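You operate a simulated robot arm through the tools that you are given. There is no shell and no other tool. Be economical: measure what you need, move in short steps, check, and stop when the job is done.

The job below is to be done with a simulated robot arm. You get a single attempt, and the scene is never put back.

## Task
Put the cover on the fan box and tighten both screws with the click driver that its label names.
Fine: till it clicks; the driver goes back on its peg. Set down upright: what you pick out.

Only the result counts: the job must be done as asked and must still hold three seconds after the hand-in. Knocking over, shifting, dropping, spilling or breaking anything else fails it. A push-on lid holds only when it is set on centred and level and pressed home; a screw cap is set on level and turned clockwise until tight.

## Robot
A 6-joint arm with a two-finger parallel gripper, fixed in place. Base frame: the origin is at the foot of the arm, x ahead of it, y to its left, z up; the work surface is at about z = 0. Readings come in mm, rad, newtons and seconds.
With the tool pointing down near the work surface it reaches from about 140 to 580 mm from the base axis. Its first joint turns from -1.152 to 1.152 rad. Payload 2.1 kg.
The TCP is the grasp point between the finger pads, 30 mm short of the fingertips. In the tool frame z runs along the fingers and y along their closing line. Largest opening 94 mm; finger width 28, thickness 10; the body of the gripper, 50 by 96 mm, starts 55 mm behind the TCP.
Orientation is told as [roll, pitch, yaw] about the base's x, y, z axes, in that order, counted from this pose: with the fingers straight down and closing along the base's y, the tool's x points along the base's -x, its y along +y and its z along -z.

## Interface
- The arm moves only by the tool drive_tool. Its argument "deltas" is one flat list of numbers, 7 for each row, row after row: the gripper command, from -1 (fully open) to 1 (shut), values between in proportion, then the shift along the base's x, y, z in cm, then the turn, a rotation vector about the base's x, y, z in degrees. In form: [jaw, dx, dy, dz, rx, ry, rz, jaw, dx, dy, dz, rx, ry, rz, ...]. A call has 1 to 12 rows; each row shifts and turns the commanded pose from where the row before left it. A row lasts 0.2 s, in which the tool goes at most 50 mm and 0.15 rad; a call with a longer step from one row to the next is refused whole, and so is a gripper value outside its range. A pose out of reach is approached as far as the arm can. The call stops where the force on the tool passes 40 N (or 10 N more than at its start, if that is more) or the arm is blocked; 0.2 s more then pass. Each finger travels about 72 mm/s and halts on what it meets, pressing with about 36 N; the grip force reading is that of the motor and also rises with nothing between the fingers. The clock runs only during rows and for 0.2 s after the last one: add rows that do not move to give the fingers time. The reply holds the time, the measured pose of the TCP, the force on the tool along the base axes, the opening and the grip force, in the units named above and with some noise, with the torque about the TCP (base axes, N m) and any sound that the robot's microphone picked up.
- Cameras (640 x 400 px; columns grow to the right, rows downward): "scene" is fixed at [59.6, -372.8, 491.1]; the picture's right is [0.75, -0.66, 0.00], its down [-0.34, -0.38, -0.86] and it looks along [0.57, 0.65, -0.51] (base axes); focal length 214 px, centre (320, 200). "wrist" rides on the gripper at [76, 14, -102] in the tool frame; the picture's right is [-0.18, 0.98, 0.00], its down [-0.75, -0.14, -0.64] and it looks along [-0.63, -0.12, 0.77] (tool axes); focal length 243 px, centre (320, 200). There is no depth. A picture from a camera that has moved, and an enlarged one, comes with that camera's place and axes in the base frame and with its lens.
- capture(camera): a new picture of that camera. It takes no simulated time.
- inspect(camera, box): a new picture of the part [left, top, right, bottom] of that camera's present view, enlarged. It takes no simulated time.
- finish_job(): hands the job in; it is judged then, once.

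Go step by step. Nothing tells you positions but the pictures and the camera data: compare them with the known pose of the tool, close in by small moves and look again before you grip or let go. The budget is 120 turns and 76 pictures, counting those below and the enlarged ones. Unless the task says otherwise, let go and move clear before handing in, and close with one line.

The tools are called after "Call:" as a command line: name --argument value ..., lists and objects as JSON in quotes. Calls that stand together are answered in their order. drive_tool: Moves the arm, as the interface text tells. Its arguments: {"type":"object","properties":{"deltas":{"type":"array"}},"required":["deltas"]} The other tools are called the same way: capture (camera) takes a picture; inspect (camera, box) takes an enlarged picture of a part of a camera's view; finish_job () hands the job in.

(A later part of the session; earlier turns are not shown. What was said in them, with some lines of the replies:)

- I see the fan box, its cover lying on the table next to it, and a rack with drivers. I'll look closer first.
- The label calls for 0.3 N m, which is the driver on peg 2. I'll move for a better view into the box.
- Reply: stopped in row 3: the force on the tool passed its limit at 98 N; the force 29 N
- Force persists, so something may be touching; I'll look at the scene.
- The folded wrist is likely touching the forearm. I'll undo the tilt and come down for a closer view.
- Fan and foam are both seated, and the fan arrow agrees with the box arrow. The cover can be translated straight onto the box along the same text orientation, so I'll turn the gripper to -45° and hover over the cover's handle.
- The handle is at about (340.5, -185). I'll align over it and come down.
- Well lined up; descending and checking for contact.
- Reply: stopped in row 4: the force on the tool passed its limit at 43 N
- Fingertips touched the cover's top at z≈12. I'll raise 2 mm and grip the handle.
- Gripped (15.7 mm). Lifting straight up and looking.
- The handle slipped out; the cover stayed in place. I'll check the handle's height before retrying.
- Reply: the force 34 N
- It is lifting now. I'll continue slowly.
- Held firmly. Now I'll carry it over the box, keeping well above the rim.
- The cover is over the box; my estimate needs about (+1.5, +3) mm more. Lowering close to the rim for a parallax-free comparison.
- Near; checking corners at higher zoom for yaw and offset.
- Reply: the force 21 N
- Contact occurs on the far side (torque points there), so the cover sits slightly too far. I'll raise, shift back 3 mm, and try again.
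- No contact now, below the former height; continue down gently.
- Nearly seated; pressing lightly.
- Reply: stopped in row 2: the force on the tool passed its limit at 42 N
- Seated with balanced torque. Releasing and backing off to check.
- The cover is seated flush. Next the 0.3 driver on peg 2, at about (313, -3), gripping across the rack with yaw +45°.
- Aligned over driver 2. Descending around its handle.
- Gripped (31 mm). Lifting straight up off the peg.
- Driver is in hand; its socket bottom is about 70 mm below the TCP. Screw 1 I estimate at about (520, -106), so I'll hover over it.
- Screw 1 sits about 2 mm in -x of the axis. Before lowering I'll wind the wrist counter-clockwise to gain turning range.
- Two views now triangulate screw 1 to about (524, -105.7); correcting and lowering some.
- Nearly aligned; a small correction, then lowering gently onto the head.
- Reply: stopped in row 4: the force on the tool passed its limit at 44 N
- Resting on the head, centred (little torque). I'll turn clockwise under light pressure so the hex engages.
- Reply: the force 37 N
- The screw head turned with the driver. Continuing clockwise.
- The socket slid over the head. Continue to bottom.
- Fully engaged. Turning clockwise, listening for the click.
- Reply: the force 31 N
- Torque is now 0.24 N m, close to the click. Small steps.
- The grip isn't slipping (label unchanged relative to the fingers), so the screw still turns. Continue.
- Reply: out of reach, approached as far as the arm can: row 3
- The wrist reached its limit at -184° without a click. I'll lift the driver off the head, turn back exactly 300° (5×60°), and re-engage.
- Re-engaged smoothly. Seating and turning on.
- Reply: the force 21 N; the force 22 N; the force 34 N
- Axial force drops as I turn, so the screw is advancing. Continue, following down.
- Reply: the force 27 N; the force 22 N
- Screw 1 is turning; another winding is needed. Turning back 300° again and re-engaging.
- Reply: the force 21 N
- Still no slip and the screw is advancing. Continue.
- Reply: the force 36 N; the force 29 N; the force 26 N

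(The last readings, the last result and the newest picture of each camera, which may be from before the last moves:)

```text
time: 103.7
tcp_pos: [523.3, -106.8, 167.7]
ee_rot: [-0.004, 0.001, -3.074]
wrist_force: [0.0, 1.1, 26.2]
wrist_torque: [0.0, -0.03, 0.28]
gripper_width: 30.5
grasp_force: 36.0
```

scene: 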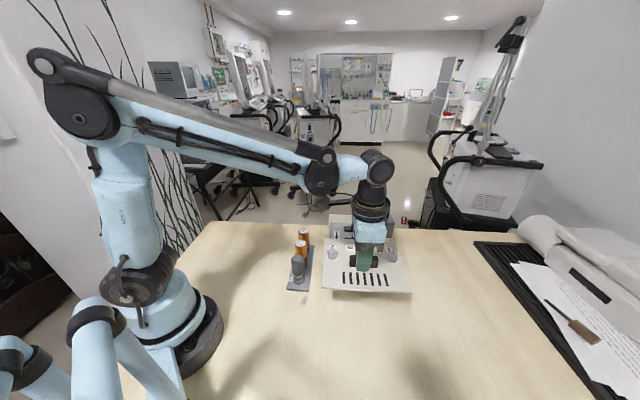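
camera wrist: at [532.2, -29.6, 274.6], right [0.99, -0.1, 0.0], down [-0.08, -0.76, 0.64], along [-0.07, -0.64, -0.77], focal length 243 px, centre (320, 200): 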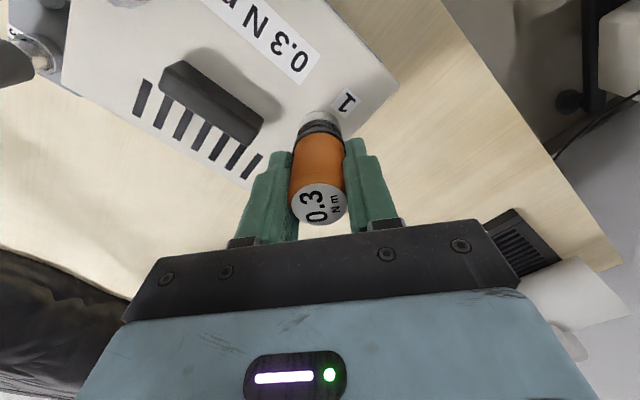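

Another rewind of 300° and re-engage.

Call:
drive_tool --deltas '[1, 0, 0, 0, 0, 0, 3, 1, 0, 0, 0.5, 0, 0, 0, 1, 0, 0, 0.8, 0, 0, 0, 1, 0, 0, 0.8, 0, 0, 0, 1, 0.1, 0, 0.7, 0, 0, 0, 1, 0, 0, 0, 0, 0, 6, 1, 0, 0, 0, 0, 0, 6]'

Call:
drive_tool --deltas '[1, 0, 0, 0, 0, 0, 8, 1, 0, 0, 0, 0, 0, 8, 1, 0, 0, 0, 0, 0, 8, 1, 0, 0, 0, 0, 0, 8, 1, 0, 0, 0, 0, 0, 8, 1, 0, 0, 0, 0, 0, 8, 1, 0, 0, 0, 0, 0, 8, 1, 0, 0, 0, 0, 0, 8, 1, 0, 0, 0, 0, 0, 8, 1, 0, 0, 0, 0, 0, 8, 1, 0, 0, 0, 0, 0, 8, 1, 0, 0, 0, 0, 0, 8]'

Call:
drive_tool --deltas '[1, 0, 0, 0, 0, 0, 8, 1, 0, 0, 0, 0, 0, 8, 1, 0, 0, 0, 0, 0, 8, 1, 0, 0, 0, 0, 0, 8, 1, 0, 0, 0, 0, 0, 8, 1, 0, 0, 0, 0, 0, 8, 1, 0, 0, 0, 0, 0, 8, 1, 0, 0, 0, 0, 0, 8, 1, 0, 0, 0, 0, 0, 8, 1, 0, 0, 0, 0, 0, 8, 1, 0, 0, 0, 0, 0, 8, 1, 0, 0, 0, 0, 0, 8]'

Call:
drive_tool --deltas '[1, 0, 0, 0, 0, 0, 8, 1, 0, 0, 0, 0, 0, 8, 1, 0, 0, 0, 0, 0, 8, 1, 0, 0, 0, 0, 0, 8, 1, 0, 0, 0, 0, 0, 8, 1, 0, 0, 0, 0, 0, 8, 1, 0, 0, 0, 0, 0, 8, 1, 0, 0, 0, 0, 0, 8, 1, 0, 0, 0, 0, 0, 8, 1, 0, 0, 0, 0, 0, 8, 1, 0, 0, 0, 0, 0, 8, 1, 0, 0, 0, 0, 0, 8]'

Call:
inspect --camera "scene" --box '[335, 190, 395, 230]'

```text
time: 105.3
tcp_pos: [525.4, -107.1, 197.6]
ee_rot: [-0.003, 0.0, -2.807]
wrist_force: [-0.2, 0.2, -0.8]
wrist_torque: [0.02, -0.03, -0.02]
gripper_width: 30.4
grasp_force: 35.9
```

```text
time: 107.9
tcp_pos: [526.9, -106.3, 196.2]
ee_rot: [-0.004, 0.0, -1.131]
wrist_force: [-0.2, -0.5, -2.1]
wrist_torque: [-0.01, 0.02, -0.05]
gripper_width: 30.5
grasp_force: 35.7
```

```text
time: 110.5
tcp_pos: [526.8, -106.3, 197.9]
ee_rot: [-0.003, 0.0, 0.542]
wrist_force: [-0.4, -0.4, -0.4]
wrist_torque: [-0.02, 0.01, -0.01]
gripper_width: 30.6
grasp_force: 36.0
```

```text
time: 113.1
tcp_pos: [526.4, -106.1, 196.9]
ee_rot: [-0.005, 0.0, 2.217]
wrist_force: [0.2, 0.0, -2.0]
wrist_torque: [-0.01, -0.03, 0.01]
gripper_width: 30.4
grasp_force: 35.8
```

```text
10.00 times, centred on (365, 210) of scene
camera zoom: at [59.6, -372.8, 491.1], right [0.75, -0.66, 0.0], down [-0.34, -0.38, -0.86], along [0.57, 0.65, -0.51], focal length 2145 px, centre (-130, 100)
```

zoom: 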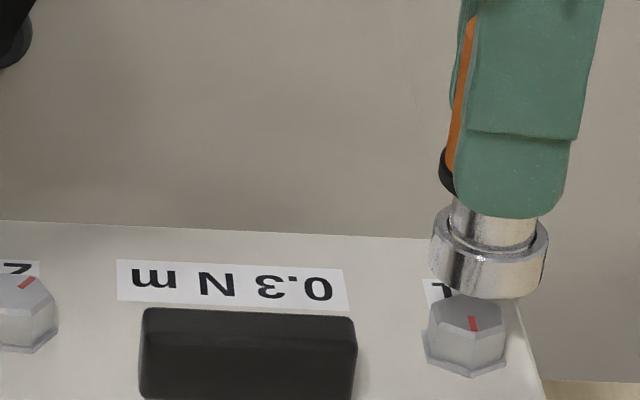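

The head's red mark shows screw 1 stopped turning after the first winding, so something slips beyond about 0.3 N m. I'll re-engage and watch the torque in fine steps.

Call:
drive_tool --deltas '[1, -0.1, 0, -0.4, 0, 0, 0, 1, 0, 0, -0.4, 0, 0, 0, 1, 0, 0, -0.3, 0, 0, 0, 1, 0, 0, -0.3, 0, 0, 0, 1, 0, 0, -0.3, 0, 0, 0, 1, 0, 0, -0.3, 0, 0, 0, 1, 0, 0, -0.3, 0, 0, 0, 1, 0, 0, -0.3, 0, 0, 0, 1, 0, 0, -0.2, 0, 0, 0, 1, 0, 0, -0.1, 0, 0, 0]'

Call:
drive_tool --deltas '[1, 0, 0, 0, 0, 0, -4]'

Call:
drive_tool --deltas '[1, 0, 0, 0, 0, 0, -4]'

Call:
drive_tool --deltas '[1, 0, 0, 0, 0, 0, -4]'

Call:
drive_tool --deltas '[1, 0, 0, 0, 0, 0, -4]'

Call:
drive_tool --deltas '[1, 0, 0, 0, 0, 0, -4]'

Call:
drive_tool --deltas '[1, 0, 0, 0, 0, 0, -4]'

Call:
drive_tool --deltas '[1, 0, 0, 0, 0, 0, -4]'

```text
time: 114.3
tcp_pos: [524.3, -106.8, 182.8]
ee_rot: [-0.008, 0.003, 2.218]
wrist_force: [1.0, 0.2, 9.3]
wrist_torque: [0.06, 0.03, -0.01]
gripper_width: 30.3
grasp_force: 36.0
stopped in row 6: the force on the tool passed its limit at 50 N (the readings are from after the stop); the commanded pose is now the measured one
```

```text
time: 114.8
tcp_pos: [524.4, -106.4, 181.0]
ee_rot: [-0.006, 0.003, 2.145]
wrist_force: [0.0, -0.8, 18.5]
wrist_torque: [-0.02, 0.2, 0.02]
gripper_width: 30.8
grasp_force: 35.9
```

```text
time: 115.2
tcp_pos: [524.6, -105.6, 180.1]
ee_rot: [-0.006, 0.002, 2.076]
wrist_force: [-2.5, -0.1, -1.9]
wrist_torque: [0.02, 0.17, -0.02]
gripper_width: 30.6
grasp_force: 36.5
```

```text
time: 115.5
tcp_pos: [525.3, -105.9, 181.7]
ee_rot: [-0.008, 0.001, 2.008]
wrist_force: [-3.8, 0.1, -2.3]
wrist_torque: [0.01, 0.25, 0.0]
gripper_width: 30.4
grasp_force: 35.8
```

```text
time: 116.0
tcp_pos: [523.7, -105.8, 180.6]
ee_rot: [-0.007, 0.004, 1.936]
wrist_force: [-3.6, -0.4, -2.3]
wrist_torque: [0.04, 0.22, 0.03]
gripper_width: 30.5
grasp_force: 35.8
```

```text
time: 116.3
tcp_pos: [525.3, -106.0, 181.8]
ee_rot: [-0.007, 0.005, 1.865]
wrist_force: [-1.2, 1.0, -1.9]
wrist_torque: [0.04, 0.17, 0.02]
gripper_width: 30.5
grasp_force: 35.6
```

```text
time: 116.8
tcp_pos: [525.2, -106.8, 181.7]
ee_rot: [-0.007, 0.003, 1.799]
wrist_force: [-1.0, 0.3, -1.1]
wrist_torque: [0.02, 0.05, 0.0]
gripper_width: 30.2
grasp_force: 36.2
```

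```text
time: 117.2
tcp_pos: [525.6, -106.0, 181.5]
ee_rot: [-0.007, 0.004, 1.726]
wrist_force: [-2.0, 0.6, -1.2]
wrist_torque: [0.04, 0.14, 0.0]
gripper_width: 30.6
grasp_force: 35.8
```

Hex aligned now. Seating fully, then fine steps with the torque logged.

Call:
drive_tool --deltas '[1, 0, 0, -0.3, 0, 0, 0, 1, 0, 0, -0.3, 0, 0, 0, 1, 0, 0, -0.3, 0, 0, 0, 1, 0, 0, -0.3, 0, 0, 0, 1, 0, 0, -0.15, 0, 0, 0]'

Call:
drive_tool --deltas '[1, 0, 0, 0, 0, 0, -4]'

Call:
drive_tool --deltas '[1, 0, 0, 0, 0, 0, -4]'

Call:
drive_tool --deltas '[1, 0, 0, 0, 0, 0, -4]'

Call:
drive_tool --deltas '[1, 0, 0, 0, 0, 0, -4]'

Call:
drive_tool --deltas '[1, 0, 0, 0, 0, 0, -4]'

Call:
drive_tool --deltas '[1, 0, 0, 0, 0, 0, -4]'

Call:
drive_tool --deltas '[1, 0, 0, 0, 0, 0, -4]'

Call:
drive_tool --deltas '[1, 0, 0, 0, 0, 0, -4]'

```text
time: 118.3
tcp_pos: [525.4, -106.9, 168.3]
ee_rot: [-0.006, 0.005, 1.728]
wrist_force: [-3.9, 3.2, 18.3]
wrist_torque: [0.21, 0.33, 0.03]
gripper_width: 30.7
grasp_force: 35.9
```

```text
time: 118.8
tcp_pos: [524.9, -105.7, 169.4]
ee_rot: [-0.005, 0.001, 1.658]
wrist_force: [-9.8, 4.2, 22.0]
wrist_torque: [0.23, 0.59, 0.19]
gripper_width: 30.8
grasp_force: 35.2
```

```text
time: 119.2
tcp_pos: [523.9, -105.6, 169.6]
ee_rot: [-0.005, 0.003, 1.586]
wrist_force: [-11.8, 5.1, 27.0]
wrist_torque: [0.24, 0.73, 0.31]
gripper_width: 30.5
grasp_force: 36.2
```

```text
time: 119.6
tcp_pos: [524.8, -106.2, 168.6]
ee_rot: [-0.003, 0.003, 1.522]
wrist_force: [-1.2, 1.4, 9.0]
wrist_torque: [-0.03, 0.1, 0.31]
gripper_width: 30.4
grasp_force: 36.1
stopped in row 1: the force on the tool passed its limit at 41 N (the readings are from after the stop); the commanded pose is now the measured one
```

```text
time: 120.0
tcp_pos: [524.0, -107.2, 170.0]
ee_rot: [-0.005, 0.003, 1.452]
wrist_force: [-1.9, 0.5, 20.1]
wrist_torque: [0.03, 0.14, 0.21]
gripper_width: 30.6
grasp_force: 36.4
```

```text
time: 120.4
tcp_pos: [524.9, -106.3, 169.3]
ee_rot: [-0.003, 0.004, 1.38]
wrist_force: [-3.0, 1.1, 28.1]
wrist_torque: [0.07, 0.25, 0.38]
gripper_width: 30.8
grasp_force: 35.7
```

```text
time: 120.8
tcp_pos: [525.2, -105.6, 168.6]
ee_rot: [-0.005, 0.003, 1.309]
wrist_force: [-1.7, 1.1, 27.6]
wrist_torque: [0.06, 0.22, 0.28]
gripper_width: 30.5
grasp_force: 36.1
```

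```text
time: 121.2
tcp_pos: [524.7, -107.5, 168.7]
ee_rot: [-0.006, 0.003, 1.24]
wrist_force: [-2.6, 1.4, 23.0]
wrist_torque: [0.03, 0.25, 0.37]
gripper_width: 30.6
grasp_force: 36.0
```

```text
time: 121.6
tcp_pos: [524.5, -106.7, 168.0]
ee_rot: [-0.006, 0.003, 1.17]
wrist_force: [-3.3, 1.2, 23.5]
wrist_torque: [0.04, 0.26, 0.29]
gripper_width: 30.4
grasp_force: 35.8
```

Checking the label orientation again against the fingers.

Call:
inspect --camera "wrist" --box '[240, 60, 400, 240]'

```text
2.22 times, centred on (320, 150) of wrist
camera zoom: at [481.2, -171.3, 271.6], right [-0.83, 0.55, -0.01], down [0.42, 0.64, 0.64], along [0.36, 0.53, -0.77], focal length 539 px, centre (320, 311)
```

zoom: 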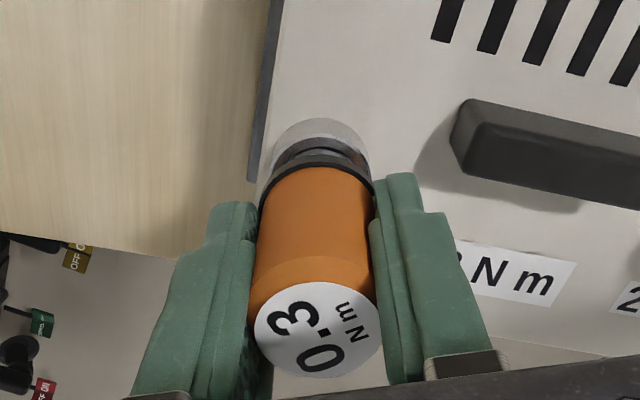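

The handle turns with the fingers while the screw holds, so screw 1 is at the driver's torque limit (about 0.3 N m) though no click was reported. I'll go on to screw 2 and watch it in fine steps; lifting off and moving over it.

Call:
drive_tool --deltas '[1, 0, 0, 0, 0, 0, 3, 1, 0, 0, 0.6, 0, 0, 0, 1, 0, 0, 0.9, 0, 0, 0, 1, 0, 0, 1, 0, 0, 0, 1, 0, 0, 0.8, 0, 0, 0]'

Call:
drive_tool --deltas '[1, -0.6, 0.6, 0, 0, 0, 7, 1, -1.2, 1.2, 0, 0, 0, 7, 1, -1.2, 1.2, 0, 0, 0, 7, 1, -1.2, 1.2, 0, 0, 0, 7, 1, -1.2, 1.2, 0, 0, 0, 7, 1, -1.2, 1.2, 0, 0, 0, 7, 1, -1.2, 1.2, 0, 0, 0, 7, 1, -1.2, 1.2, 0, 0, 0, 0, 1, -0.2, 0.33, 0, 0, 0, 0, 1, 0, 0, 0, 0, 0, 0]'

Call:
inspect --camera "scene" --box '[325, 180, 395, 230]'

Call:
inspect --camera "wrist" --box '[240, 60, 400, 180]'

```text
time: 122.8
tcp_pos: [524.3, -105.1, 201.7]
ee_rot: [-0.004, 0.003, 1.223]
wrist_force: [1.4, -0.2, -1.5]
wrist_torque: [0.01, -0.01, -0.02]
gripper_width: 30.6
grasp_force: 36.0
```

```text
time: 125.0
tcp_pos: [434.4, -11.5, 200.4]
ee_rot: [-0.005, 0.004, 2.08]
wrist_force: [-1.0, -0.5, 0.0]
wrist_torque: [-0.01, 0.02, -0.01]
gripper_width: 30.4
grasp_force: 36.0
```

```text
8.00 times, centred on (360, 205) of scene
camera zoom: at [59.6, -372.8, 491.1], right [0.75, -0.66, 0.0], down [-0.34, -0.38, -0.86], along [0.57, 0.65, -0.51], focal length 1716 px, centre (0, 160)
```

zoom: 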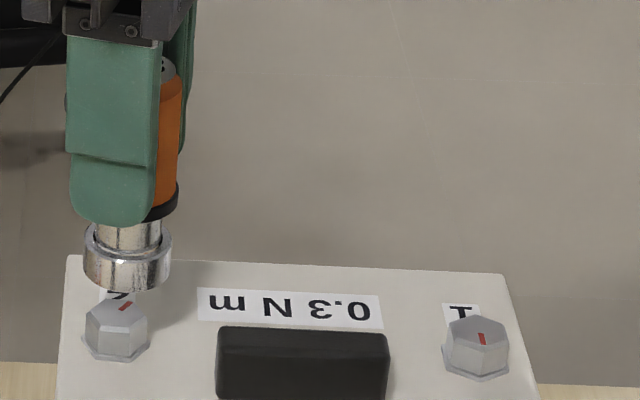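

```text
3.33 times, centred on (320, 120) of wrist
camera zoom: at [457.5, -86.2, 304.0], right [-0.95, -0.32, -0.01], down [-0.25, 0.73, 0.64], along [-0.2, 0.61, -0.77], focal length 809 px, centre (320, 467)
```

zoom: 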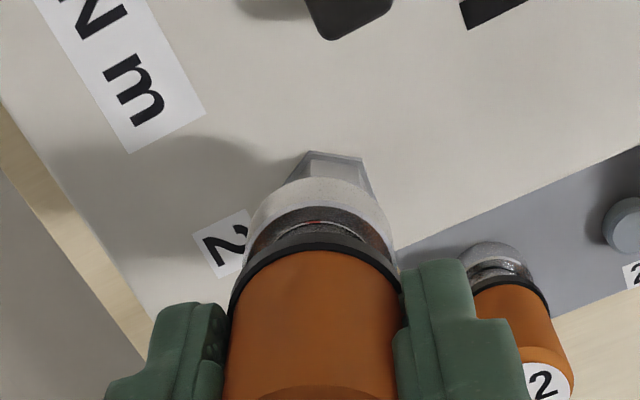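

Screw 1's mark is unchanged (held tight). Aligning over screw 2 by about (-2.7, +0.5) mm and lowering.

Call:
drive_tool --deltas '[1, -0.27, 0.05, -0.4, 0, 0, 0, 1, 0, 0, -0.4, 0, 0, 0, 1, 0, 0, -0.3, 0, 0, 0, 1, 0, 0, -0.2, 0, 0, 0, 1, 0, 0, -0.2, 0, 0, 0, 1, 0, 0, -0.2, 0, 0, 0]'

```text
time: 126.4
tcp_pos: [431.1, -12.9, 184.2]
ee_rot: [-0.004, 0.003, 2.078]
wrist_force: [0.0, 0.1, -1.2]
wrist_torque: [0.0, 0.01, -0.03]
gripper_width: 30.3
grasp_force: 36.6
```

Call:
drive_tool --deltas '[1, 0, 0, -0.2, 0, 0, 0, 1, 0, 0, -0.15, 0, 0, 0]'

Call:
drive_tool --deltas '[1, 0, 0, 0, 0, 0, -4, 1, 0, 0, 0, 0, 0, -4]'

Call:
drive_tool --deltas '[1, 0, 0, 0, 0, 0, -4, 1, 0, 0, 0, 0, 0, -4]'

Call:
drive_tool --deltas '[1, 0, 0, 0, 0, 0, -4, 1, 0, 0, 0, 0, 0, -4]'

```text
time: 127.0
tcp_pos: [431.2, -11.8, 179.2]
ee_rot: [-0.004, 0.004, 2.079]
wrist_force: [0.1, -0.5, -1.9]
wrist_torque: [0.03, 0.0, 0.01]
gripper_width: 30.3
grasp_force: 36.2
```

```text
time: 127.6
tcp_pos: [430.7, -12.7, 180.6]
ee_rot: [-0.005, 0.004, 1.94]
wrist_force: [0.6, 0.5, -1.2]
wrist_torque: [0.04, -0.02, 0.0]
gripper_width: 30.5
grasp_force: 35.6
```

```text
time: 128.2
tcp_pos: [429.5, -12.1, 181.4]
ee_rot: [-0.002, 0.002, 1.8]
wrist_force: [-0.6, 0.4, -1.4]
wrist_torque: [-0.02, -0.02, 0.02]
gripper_width: 30.5
grasp_force: 35.9
```

```text
time: 128.8
tcp_pos: [430.6, -11.3, 180.6]
ee_rot: [-0.006, 0.005, 1.657]
wrist_force: [2.7, 2.1, -1.6]
wrist_torque: [0.13, -0.15, 0.01]
gripper_width: 30.5
grasp_force: 36.1
```

Call:
drive_tool --deltas '[1, 0, 0, -0.3, 0, 0, 0, 1, 0, 0, -0.3, 0, 0, 0, 1, 0, 0, -0.2, 0, 0, 0, 1, 0, 0, -0.2, 0, 0, 0]'

Call:
drive_tool --deltas '[1, 0, 0, -0.1, 0, 0, 0]'

```text
time: 129.8
tcp_pos: [430.5, -13.4, 171.0]
ee_rot: [-0.005, 0.003, 1.661]
wrist_force: [2.1, 4.8, 1.3]
wrist_torque: [0.27, -0.2, -0.01]
gripper_width: 30.7
grasp_force: 35.5
```

```text
time: 130.2
tcp_pos: [431.3, -12.5, 169.3]
ee_rot: [-0.005, 0.003, 1.66]
wrist_force: [2.1, 5.1, 1.6]
wrist_torque: [0.28, -0.17, -0.05]
gripper_width: 30.4
grasp_force: 35.7
```

Call:
drive_tool --deltas '[1, 0.05, 0.1, -0.1, 0, 0, 0, 1, 0, 0, -0.1, 0, 0, 0]'

Call:
drive_tool --deltas '[1, 0, 0, 0, 0, 0, -6, 1, 0, 0, 0, 0, 0, -6, 1, 0, 0, 0, 0, 0, -6]'

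Call:
drive_tool --deltas '[1, 0, 0, 0, 0, 0, -6, 1, 0, 0, 0, 0, 0, -6, 1, 0, 0, 0, 0, 0, -6]'

Call:
drive_tool --deltas '[1, 0, 0, 0, 0, 0, -6, 1, 0, 0, 0, 0, 0, -6, 1, 0, 0, 0, 0, 0, -6]'

Call:
drive_tool --deltas '[1, 0, 0, 0, 0, 0, -6, 1, 0, 0, 0, 0, 0, -6, 1, 0, 0, 0, 0, 0, -6]'

```text
time: 130.8
tcp_pos: [430.6, -11.7, 168.5]
ee_rot: [-0.004, 0.006, 1.66]
wrist_force: [-3.8, 0.8, 27.4]
wrist_torque: [0.02, 0.17, 0.03]
gripper_width: 30.4
grasp_force: 35.7
```

```text
time: 131.6
tcp_pos: [429.8, -11.5, 168.3]
ee_rot: [-0.006, 0.003, 1.345]
wrist_force: [-3.6, -2.4, 39.3]
wrist_torque: [-0.2, 0.17, 0.01]
gripper_width: 30.3
grasp_force: 36.0
```

```text
time: 132.4
tcp_pos: [429.6, -12.0, 168.8]
ee_rot: [-0.005, 0.003, 1.028]
wrist_force: [-3.4, -0.5, 27.1]
wrist_torque: [-0.01, 0.2, -0.02]
gripper_width: 30.6
grasp_force: 35.7
```

```text
time: 133.2
tcp_pos: [431.7, -10.6, 167.2]
ee_rot: [-0.004, 0.003, 0.716]
wrist_force: [3.8, 3.4, 32.9]
wrist_torque: [0.12, -0.18, 0.01]
gripper_width: 30.5
grasp_force: 36.4
```

```text
time: 134.0
tcp_pos: [430.3, -11.2, 168.4]
ee_rot: [-0.004, 0.002, 0.401]
wrist_force: [5.5, 7.6, 27.8]
wrist_torque: [0.37, -0.25, 0.01]
gripper_width: 30.3
grasp_force: 35.9
```

Free-running so far. Easing the axial load and continuing.

Call:
drive_tool --deltas '[1, 0.03, 0.08, 0.1, 0, 0, -6, 1, 0, 0, 0, 0, 0, -6, 1, 0, 0, 0, 0, 0, -6]'

Call:
drive_tool --deltas '[1, 0, 0, 0, 0, 0, -6, 1, 0, 0, 0, 0, 0, -6, 1, 0, 0, 0, 0, 0, -6]'

Call:
drive_tool --deltas '[1, 0, 0, 0, 0, 0, -6, 1, 0, 0, 0, 0, 0, -6, 1, 0, 0, 0, 0, 0, -6]'

```text
time: 134.8
tcp_pos: [432.0, -11.2, 169.0]
ee_rot: [-0.005, 0.003, 0.088]
wrist_force: [0.3, -0.4, -1.0]
wrist_torque: [0.0, -0.05, 0.01]
gripper_width: 30.4
grasp_force: 36.0
```

```text
time: 135.6
tcp_pos: [431.5, -11.6, 169.0]
ee_rot: [-0.005, 0.003, -0.227]
wrist_force: [-1.0, 0.5, -1.3]
wrist_torque: [-0.01, 0.01, -0.01]
gripper_width: 30.3
grasp_force: 36.1
```

```text
time: 136.4
tcp_pos: [431.2, -11.4, 168.8]
ee_rot: [-0.003, 0.002, -0.542]
wrist_force: [3.7, -0.9, -1.7]
wrist_torque: [-0.09, -0.17, 0.03]
gripper_width: 30.5
grasp_force: 36.1
```

Call:
drive_tool --deltas '[1, 0, 0, -0.05, 0, 0, -6, 1, 0, 0, 0, 0, 0, -6, 1, 0, 0, 0, 0, 0, -6]'

Call:
drive_tool --deltas '[1, 0, 0, 0, 0, 0, -6, 1, 0, 0, 0, 0, 0, -6, 1, 0, 0, 0, 0, 0, -6]'

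Call:
drive_tool --deltas '[1, 0, 0, 0, 0, 0, -6, 1, 0, 0, 0, 0, 0, -6, 1, 0, 0, 0, 0, 0, -6]'

```text
time: 137.2
tcp_pos: [430.6, -10.5, 168.8]
ee_rot: [-0.004, 0.004, -0.855]
wrist_force: [2.9, -0.5, 3.1]
wrist_torque: [0.05, -0.09, 0.04]
gripper_width: 30.5
grasp_force: 35.7
```

```text
time: 138.0
tcp_pos: [430.4, -11.8, 167.0]
ee_rot: [-0.005, 0.004, -1.17]
wrist_force: [0.1, -1.9, 20.0]
wrist_torque: [-0.05, -0.04, 0.3]
gripper_width: 30.5
grasp_force: 35.9
```

```text
time: 138.8
tcp_pos: [432.7, -10.3, 167.4]
ee_rot: [-0.003, 0.002, -1.484]
wrist_force: [0.8, -4.3, 24.8]
wrist_torque: [-0.16, -0.06, 0.39]
gripper_width: 30.4
grasp_force: 35.3
```

Call:
drive_tool --deltas '[1, 0, 0, 0, 0, 0, -5, 1, 0, 0, 0, 0, 0, -5]'

Call:
inspect --camera "wrist" --box '[240, 60, 400, 240]'

```text
time: 139.4
tcp_pos: [432.0, -11.5, 168.2]
ee_rot: [-0.004, 0.003, -1.659]
wrist_force: [2.7, -4.9, 14.2]
wrist_torque: [-0.17, -0.19, 0.21]
gripper_width: 30.6
grasp_force: 35.9
```

```text
2.22 times, centred on (320, 150) of wrist
camera zoom: at [452.4, 63.0, 271.3], right [0.96, -0.27, 0.0], down [-0.2, -0.74, 0.64], along [-0.18, -0.62, -0.77], focal length 539 px, centre (320, 311)
```

zoom: 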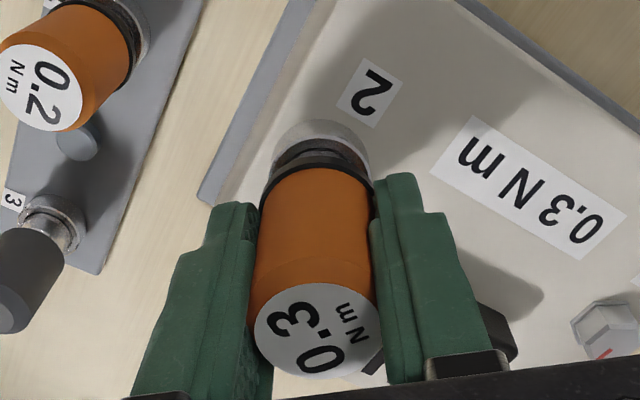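

Torque has peaked at the 0.3 N m level here too. One more steady pull with little axial load to listen for the click.

Call:
drive_tool --deltas '[1, 0, 0, 0.1, 0, 0, -3, 1, 0, 0, 0, 0, 0, -3, 1, 0, 0, 0, 0, 0, -3, 1, 0, 0, 0, 0, 0, -3]'

Call:
drive_tool --deltas '[1, 0, 0, 0, 0, 0, -2]'

Call:
drive_tool --deltas '[1, 0, 0, 0, 0, 0, -2]'

Call:
drive_tool --deltas '[1, 0, 0, 0, 0, 0, -2]'

Call:
drive_tool --deltas '[1, 0, 0, 0, 0, 0, -2]'

Call:
drive_tool --deltas '[1, 0, 0, 0, 0, 0, -2]'

Call:
drive_tool --deltas '[1, 0, 0, 0, 0, 0, -8, 1, 0, 0, 0, 0, 0, -8, 1, 0, 0, 0, 0, 0, -8, 1, 0, 0, 0, 0, 0, -8]'

```text
time: 140.4
tcp_pos: [431.7, -10.5, 169.7]
ee_rot: [-0.006, 0.004, -1.866]
wrist_force: [1.7, -1.5, -0.2]
wrist_torque: [-0.12, -0.07, 0.23]
gripper_width: 30.9
grasp_force: 35.6
```

```text
time: 140.8
tcp_pos: [431.9, -10.7, 168.7]
ee_rot: [-0.004, 0.004, -1.901]
wrist_force: [2.6, -4.5, -3.0]
wrist_torque: [-0.16, -0.09, 0.34]
gripper_width: 30.4
grasp_force: 36.5
```

```text
time: 141.2
tcp_pos: [431.3, -9.9, 168.6]
ee_rot: [-0.004, 0.004, -1.935]
wrist_force: [3.3, -3.6, -1.1]
wrist_torque: [-0.19, -0.19, 0.19]
gripper_width: 30.3
grasp_force: 36.0
```

```text
time: 141.6
tcp_pos: [431.6, -10.7, 169.4]
ee_rot: [-0.005, 0.002, -1.969]
wrist_force: [2.1, -2.6, -1.9]
wrist_torque: [-0.19, -0.11, 0.21]
gripper_width: 30.6
grasp_force: 36.5
```

```text
time: 142.0
tcp_pos: [432.1, -10.2, 170.1]
ee_rot: [-0.003, 0.004, -2.005]
wrist_force: [3.0, -4.1, -0.9]
wrist_torque: [-0.17, -0.12, 0.27]
gripper_width: 30.3
grasp_force: 36.1
```

```text
time: 142.4
tcp_pos: [431.9, -11.7, 169.0]
ee_rot: [-0.003, 0.004, -2.04]
wrist_force: [3.7, -5.4, -1.0]
wrist_torque: [-0.21, -0.17, 0.32]
gripper_width: 30.5
grasp_force: 36.1
```

```text
time: 143.4
tcp_pos: [431.2, -11.1, 169.9]
ee_rot: [-0.003, 0.005, -2.601]
wrist_force: [1.5, -1.2, -1.1]
wrist_torque: [-0.04, -0.16, 0.25]
gripper_width: 30.5
grasp_force: 35.7
```

In 2° steps the torque ramps to about 0.33 and drops back repeatedly, so the driver's clutch is ratcheting at its setting on this tight screw. Now I'll lift off and carry the driver back above peg 2 at the pick-up yaw.

Call:
drive_tool --deltas '[1, 0, 0, 0, 0, 0, 3, 1, 0, 0, 0.6, 0, 0, 0, 1, 0, 0, 1, 0, 0, 0, 1, 0, 0, 1, 0, 0, 0, 1, 0, 0, 1, 0, 0, 0, 1, 0, 0, 0.4, 0, 0, 0]'

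Call:
drive_tool --deltas '[1, -0.5, 0, 0, 0, 0, 8, 1, -1, 0, 0, 0, 0, 8, 1, -1, 0, 0, 0, 0, 8, 1, -1, 0, 0, 0, 0, 8, 1, -1, 0, 0, 0, 0, 8, 1, -1, 0, 0, 0, 0, 8, 1, -1, 0, 0, 0, 0, 8, 1, -1, 0, 0, 0, 0, 8, 1, -1, 0, 0, 0, 0, 8, 1, -1, 0, 0, 0, 0, 8, 1, -1, 0, 0, 0, 0, 8, 1, -0.5, 0, 0, 0, 0, 8]'

Call:
drive_tool --deltas '[1, -0.2, 0.1, 0, 0, 0, 8, 1, -0.2, 0.1, 0, 0, 0, 8, 1, -0.1, 0.1, 0, 0, 0, 8, 1, -0.1, 0.1, 0, 0, 0, 8, 1, -0.1, 0.1, 0, 0, 0, 8, 1, 0, 0.1, 0, 0, 0, 8, 1, 0, 0, 0, 0, 0, 8, 1, 0, 0, 0, 0, 0, 8, 1, 0, 0, 0, 0, 0, 8, 1, 0, 0, 0, 0, 0, 8, 1, 0, 0, 0, 0, 0, 8, 1, 0, 0, 0, 0, 0, 6]'

```text
time: 144.8
tcp_pos: [430.8, -10.4, 210.0]
ee_rot: [-0.005, 0.004, -2.549]
wrist_force: [0.3, -0.4, -0.7]
wrist_torque: [0.01, 0.02, -0.02]
gripper_width: 30.8
grasp_force: 36.0
```

```text
time: 147.4
tcp_pos: [321.0, -9.7, 209.4]
ee_rot: [-0.006, 0.003, -0.867]
wrist_force: [-0.3, 0.5, -1.6]
wrist_torque: [-0.02, 0.02, -0.04]
gripper_width: 30.3
grasp_force: 35.6
```

```text
time: 150.0
tcp_pos: [314.0, -5.5, 208.7]
ee_rot: [-0.002, 0.002, 0.771]
wrist_force: [0.2, 0.2, -1.5]
wrist_torque: [0.01, -0.02, -0.02]
gripper_width: 30.6
grasp_force: 36.0
```

Call:
drive_tool --deltas '[1, 0, 0, 0, 0, 0, 0.8]'

Call:
drive_tool --deltas '[1, 0, 0, 0, 0, 0, 0]'

Call:
drive_tool --deltas '[1, 0, 0, 0, 0, 0, 0]'

Call:
drive_tool --deltas '[1, 0, 0, 0, 0, 0, 0]'

```text
time: 150.4
tcp_pos: [313.5, -5.1, 210.5]
ee_rot: [-0.004, 0.004, 0.785]
wrist_force: [0.0, 0.1, -1.1]
wrist_torque: [0.03, 0.0, -0.02]
gripper_width: 30.6
grasp_force: 36.6
```

```text
time: 150.8
tcp_pos: [314.3, -4.6, 208.2]
ee_rot: [-0.005, 0.002, 0.783]
wrist_force: [0.3, 0.3, -0.7]
wrist_torque: [0.03, 0.0, -0.02]
gripper_width: 30.6
grasp_force: 36.0
```

```text
time: 151.2
tcp_pos: [313.8, -5.3, 209.8]
ee_rot: [-0.005, 0.005, 0.783]
wrist_force: [-0.5, -1.0, -1.5]
wrist_torque: [0.0, 0.03, 0.0]
gripper_width: 30.1
grasp_force: 35.7
```

```text
time: 151.6
tcp_pos: [315.0, -5.6, 209.0]
ee_rot: [-0.006, 0.003, 0.783]
wrist_force: [0.0, 0.6, -2.0]
wrist_torque: [0.01, 0.0, 0.0]
gripper_width: 30.6
grasp_force: 36.0
```

Call:
drive_tool --deltas '[1, -0.26, 0, -1.5, 0, 0, 0, 1, 0, 0, -2.5, 0, 0, 0, 1, 0, 0, -2.5, 0, 0, 0, 1, 0, 0, -2.5, 0, 0, 0, 1, 0, 0, 0, 0, 0, 0]'

Call:
inspect --camera "wrist" --box '[260, 30, 380, 180]'

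```text
time: 152.8
tcp_pos: [311.5, -5.2, 119.9]
ee_rot: [-0.004, 0.003, 0.784]
wrist_force: [-0.3, 0.1, -1.0]
wrist_torque: [0.04, 0.0, 0.0]
gripper_width: 30.5
grasp_force: 36.0
```

```text
2.67 times, centred on (320, 105) of wrist
camera zoom: at [246.4, -48.3, 221.4], right [-0.56, 0.83, -0.01], down [0.63, 0.44, 0.64], along [0.53, 0.36, -0.77], focal length 647 px, centre (320, 453)
```

zoom: 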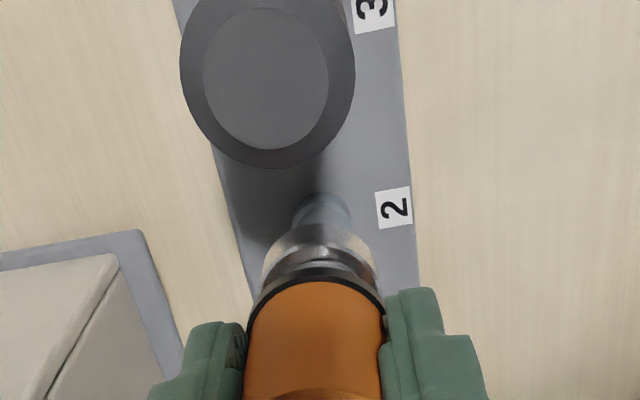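

Peg 2 lies right under the socket. Lowering gently.

Call:
drive_tool --deltas '[1, 0, 0, -1, 0, 0, 0, 1, 0, 0, -0.8, 0, 0, 0, 1, 0, 0, -0.5, 0, 0, 0, 1, 0, 0, -0.5, 0, 0, 0, 1, 0, 0, -0.4, 0, 0, 0, 1, 0, 0, -0.3, 0, 0, 0]'

Call:
drive_tool --deltas '[1, 0, 0, -0.3, 0, 0, 0, 1, 0, 0, -0.2, 0, 0, 0, 1, 0, 0, -0.2, 0, 0, 0]'

```text
time: 154.2
tcp_pos: [310.8, -4.1, 84.3]
ee_rot: [-0.005, 0.005, 0.783]
wrist_force: [-0.2, 0.1, -1.1]
wrist_torque: [0.01, -0.01, 0.01]
gripper_width: 30.8
grasp_force: 35.7
```

```text
time: 155.0
tcp_pos: [312.0, -3.3, 77.4]
ee_rot: [-0.006, 0.004, 0.783]
wrist_force: [0.2, 0.3, -1.3]
wrist_torque: [-0.01, -0.01, -0.03]
gripper_width: 30.5
grasp_force: 35.6
```

Call:
drive_tool --deltas '[1, 0, 0, -0.15, 0, 0, 0, 1, 0, 0, -0.1, 0, 0, 0]'

Call:
drive_tool --deltas '[1, 0, 0, -0.1, 0, 0, 0]'

```text
time: 155.6
tcp_pos: [311.7, -5.1, 73.5]
ee_rot: [-0.004, 0.003, 0.783]
wrist_force: [0.0, -0.7, -1.0]
wrist_torque: [-0.02, 0.03, 0.0]
gripper_width: 30.3
grasp_force: 36.0
```

```text
time: 156.0
tcp_pos: [312.9, -4.4, 72.7]
ee_rot: [-0.006, 0.003, 0.782]
wrist_force: [-0.1, 0.5, -1.2]
wrist_torque: [-0.02, 0.03, 0.03]
gripper_width: 30.5
grasp_force: 36.1
```

Call:
drive_tool --deltas '[1, 0, 0, -0.1, 0, 0, 0]'

Call:
drive_tool --deltas '[1, 0, 0, -0.1, 0, 0, 0]'

Call:
inspect --camera "scene" --box '[270, 215, 350, 300]'

```text
time: 156.4
tcp_pos: [310.7, -3.1, 73.1]
ee_rot: [-0.007, 0.006, 0.782]
wrist_force: [-2.0, -2.8, 23.2]
wrist_torque: [-0.24, 0.39, 0.01]
gripper_width: 30.5
grasp_force: 36.0
```

```text
time: 156.8
tcp_pos: [311.2, -5.2, 72.5]
ee_rot: [-0.002, 0.006, 0.785]
wrist_force: [0.0, 0.9, 10.9]
wrist_torque: [0.0, 0.21, 0.01]
gripper_width: 30.4
grasp_force: 36.1
stopped in row 1: the force on the tool passed its limit at 47 N (the readings are from after the stop); the commanded pose is now the measured one
```

```text
4.71 times, centred on (310, 258) of scene
camera zoom: at [59.6, -372.8, 491.1], right [0.75, -0.66, 0.0], down [-0.34, -0.38, -0.86], along [0.57, 0.65, -0.51], focal length 1009 px, centre (367, -71)
```

zoom: 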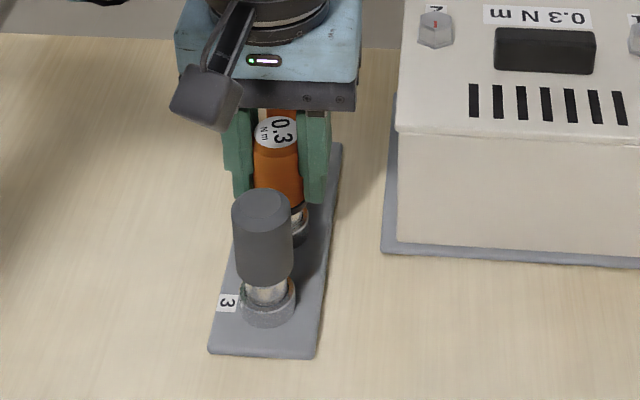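

The driver is bottomed on its peg. Releasing and rising straight up.

Call:
drive_tool --deltas '[0.5, 0, 0, 0.05, 0, 0, 0, 0.1, 0, 0, 0, 0, 0, 0, 0, 0, 0, 0, 0, 0, 0, 0, 0, 0, 0, 0, 0, 0, 0, 0, 0, 1, 0, 0, 0, 0, 0, 0, 2, 0, 0, 0, 0, 0, 0, 3, 0, 0, 0, 0, 0, 0, 3, 0, 0, 0, 0, 0, 0, 3, 0, 0, 0, 0, -1, -1, 3, 0, 0, 0]'

Call:
inspect --camera "scene" --box '[270, 190, 410, 300]'

```text
time: 159.0
tcp_pos: [300.3, -13.6, 225.0]
ee_rot: [-0.003, 0.006, 0.783]
wrist_force: [-0.8, 0.1, 0.0]
wrist_torque: [0.0, 0.01, 0.0]
gripper_width: 47.0
grasp_force: 0.1
```

```text
3.64 times, centred on (340, 245) of scene
camera zoom: at [59.6, -372.8, 491.1], right [0.75, -0.66, 0.0], down [-0.34, -0.38, -0.86], along [0.57, 0.65, -0.51], focal length 780 px, centre (247, 36)
```

zoom: 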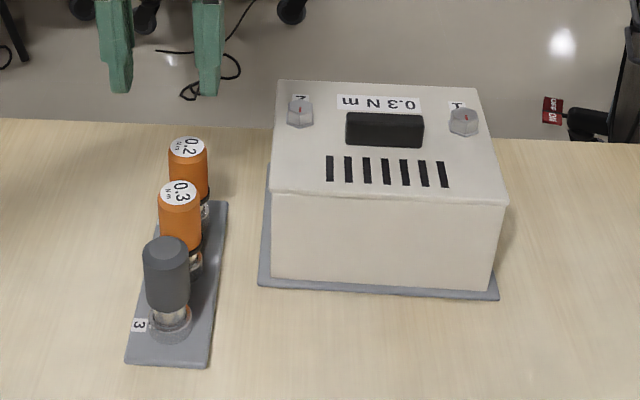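

Everything is in place: the cover sits flush, both red marks ended at the same angle, and the 0.3 driver stands upright on peg 2. The arm is clear, so I'm handing in.

Call:
finish_job

```text
The job is handed in.
```

The cover is on the fan box, and both screws are turned to a firm stop with the 0.3 N m driver, which is back on its peg. The microphone never reported a click, so I judged tightness by the torque levelling off at about 0.3 N m and the screws no longer turning.
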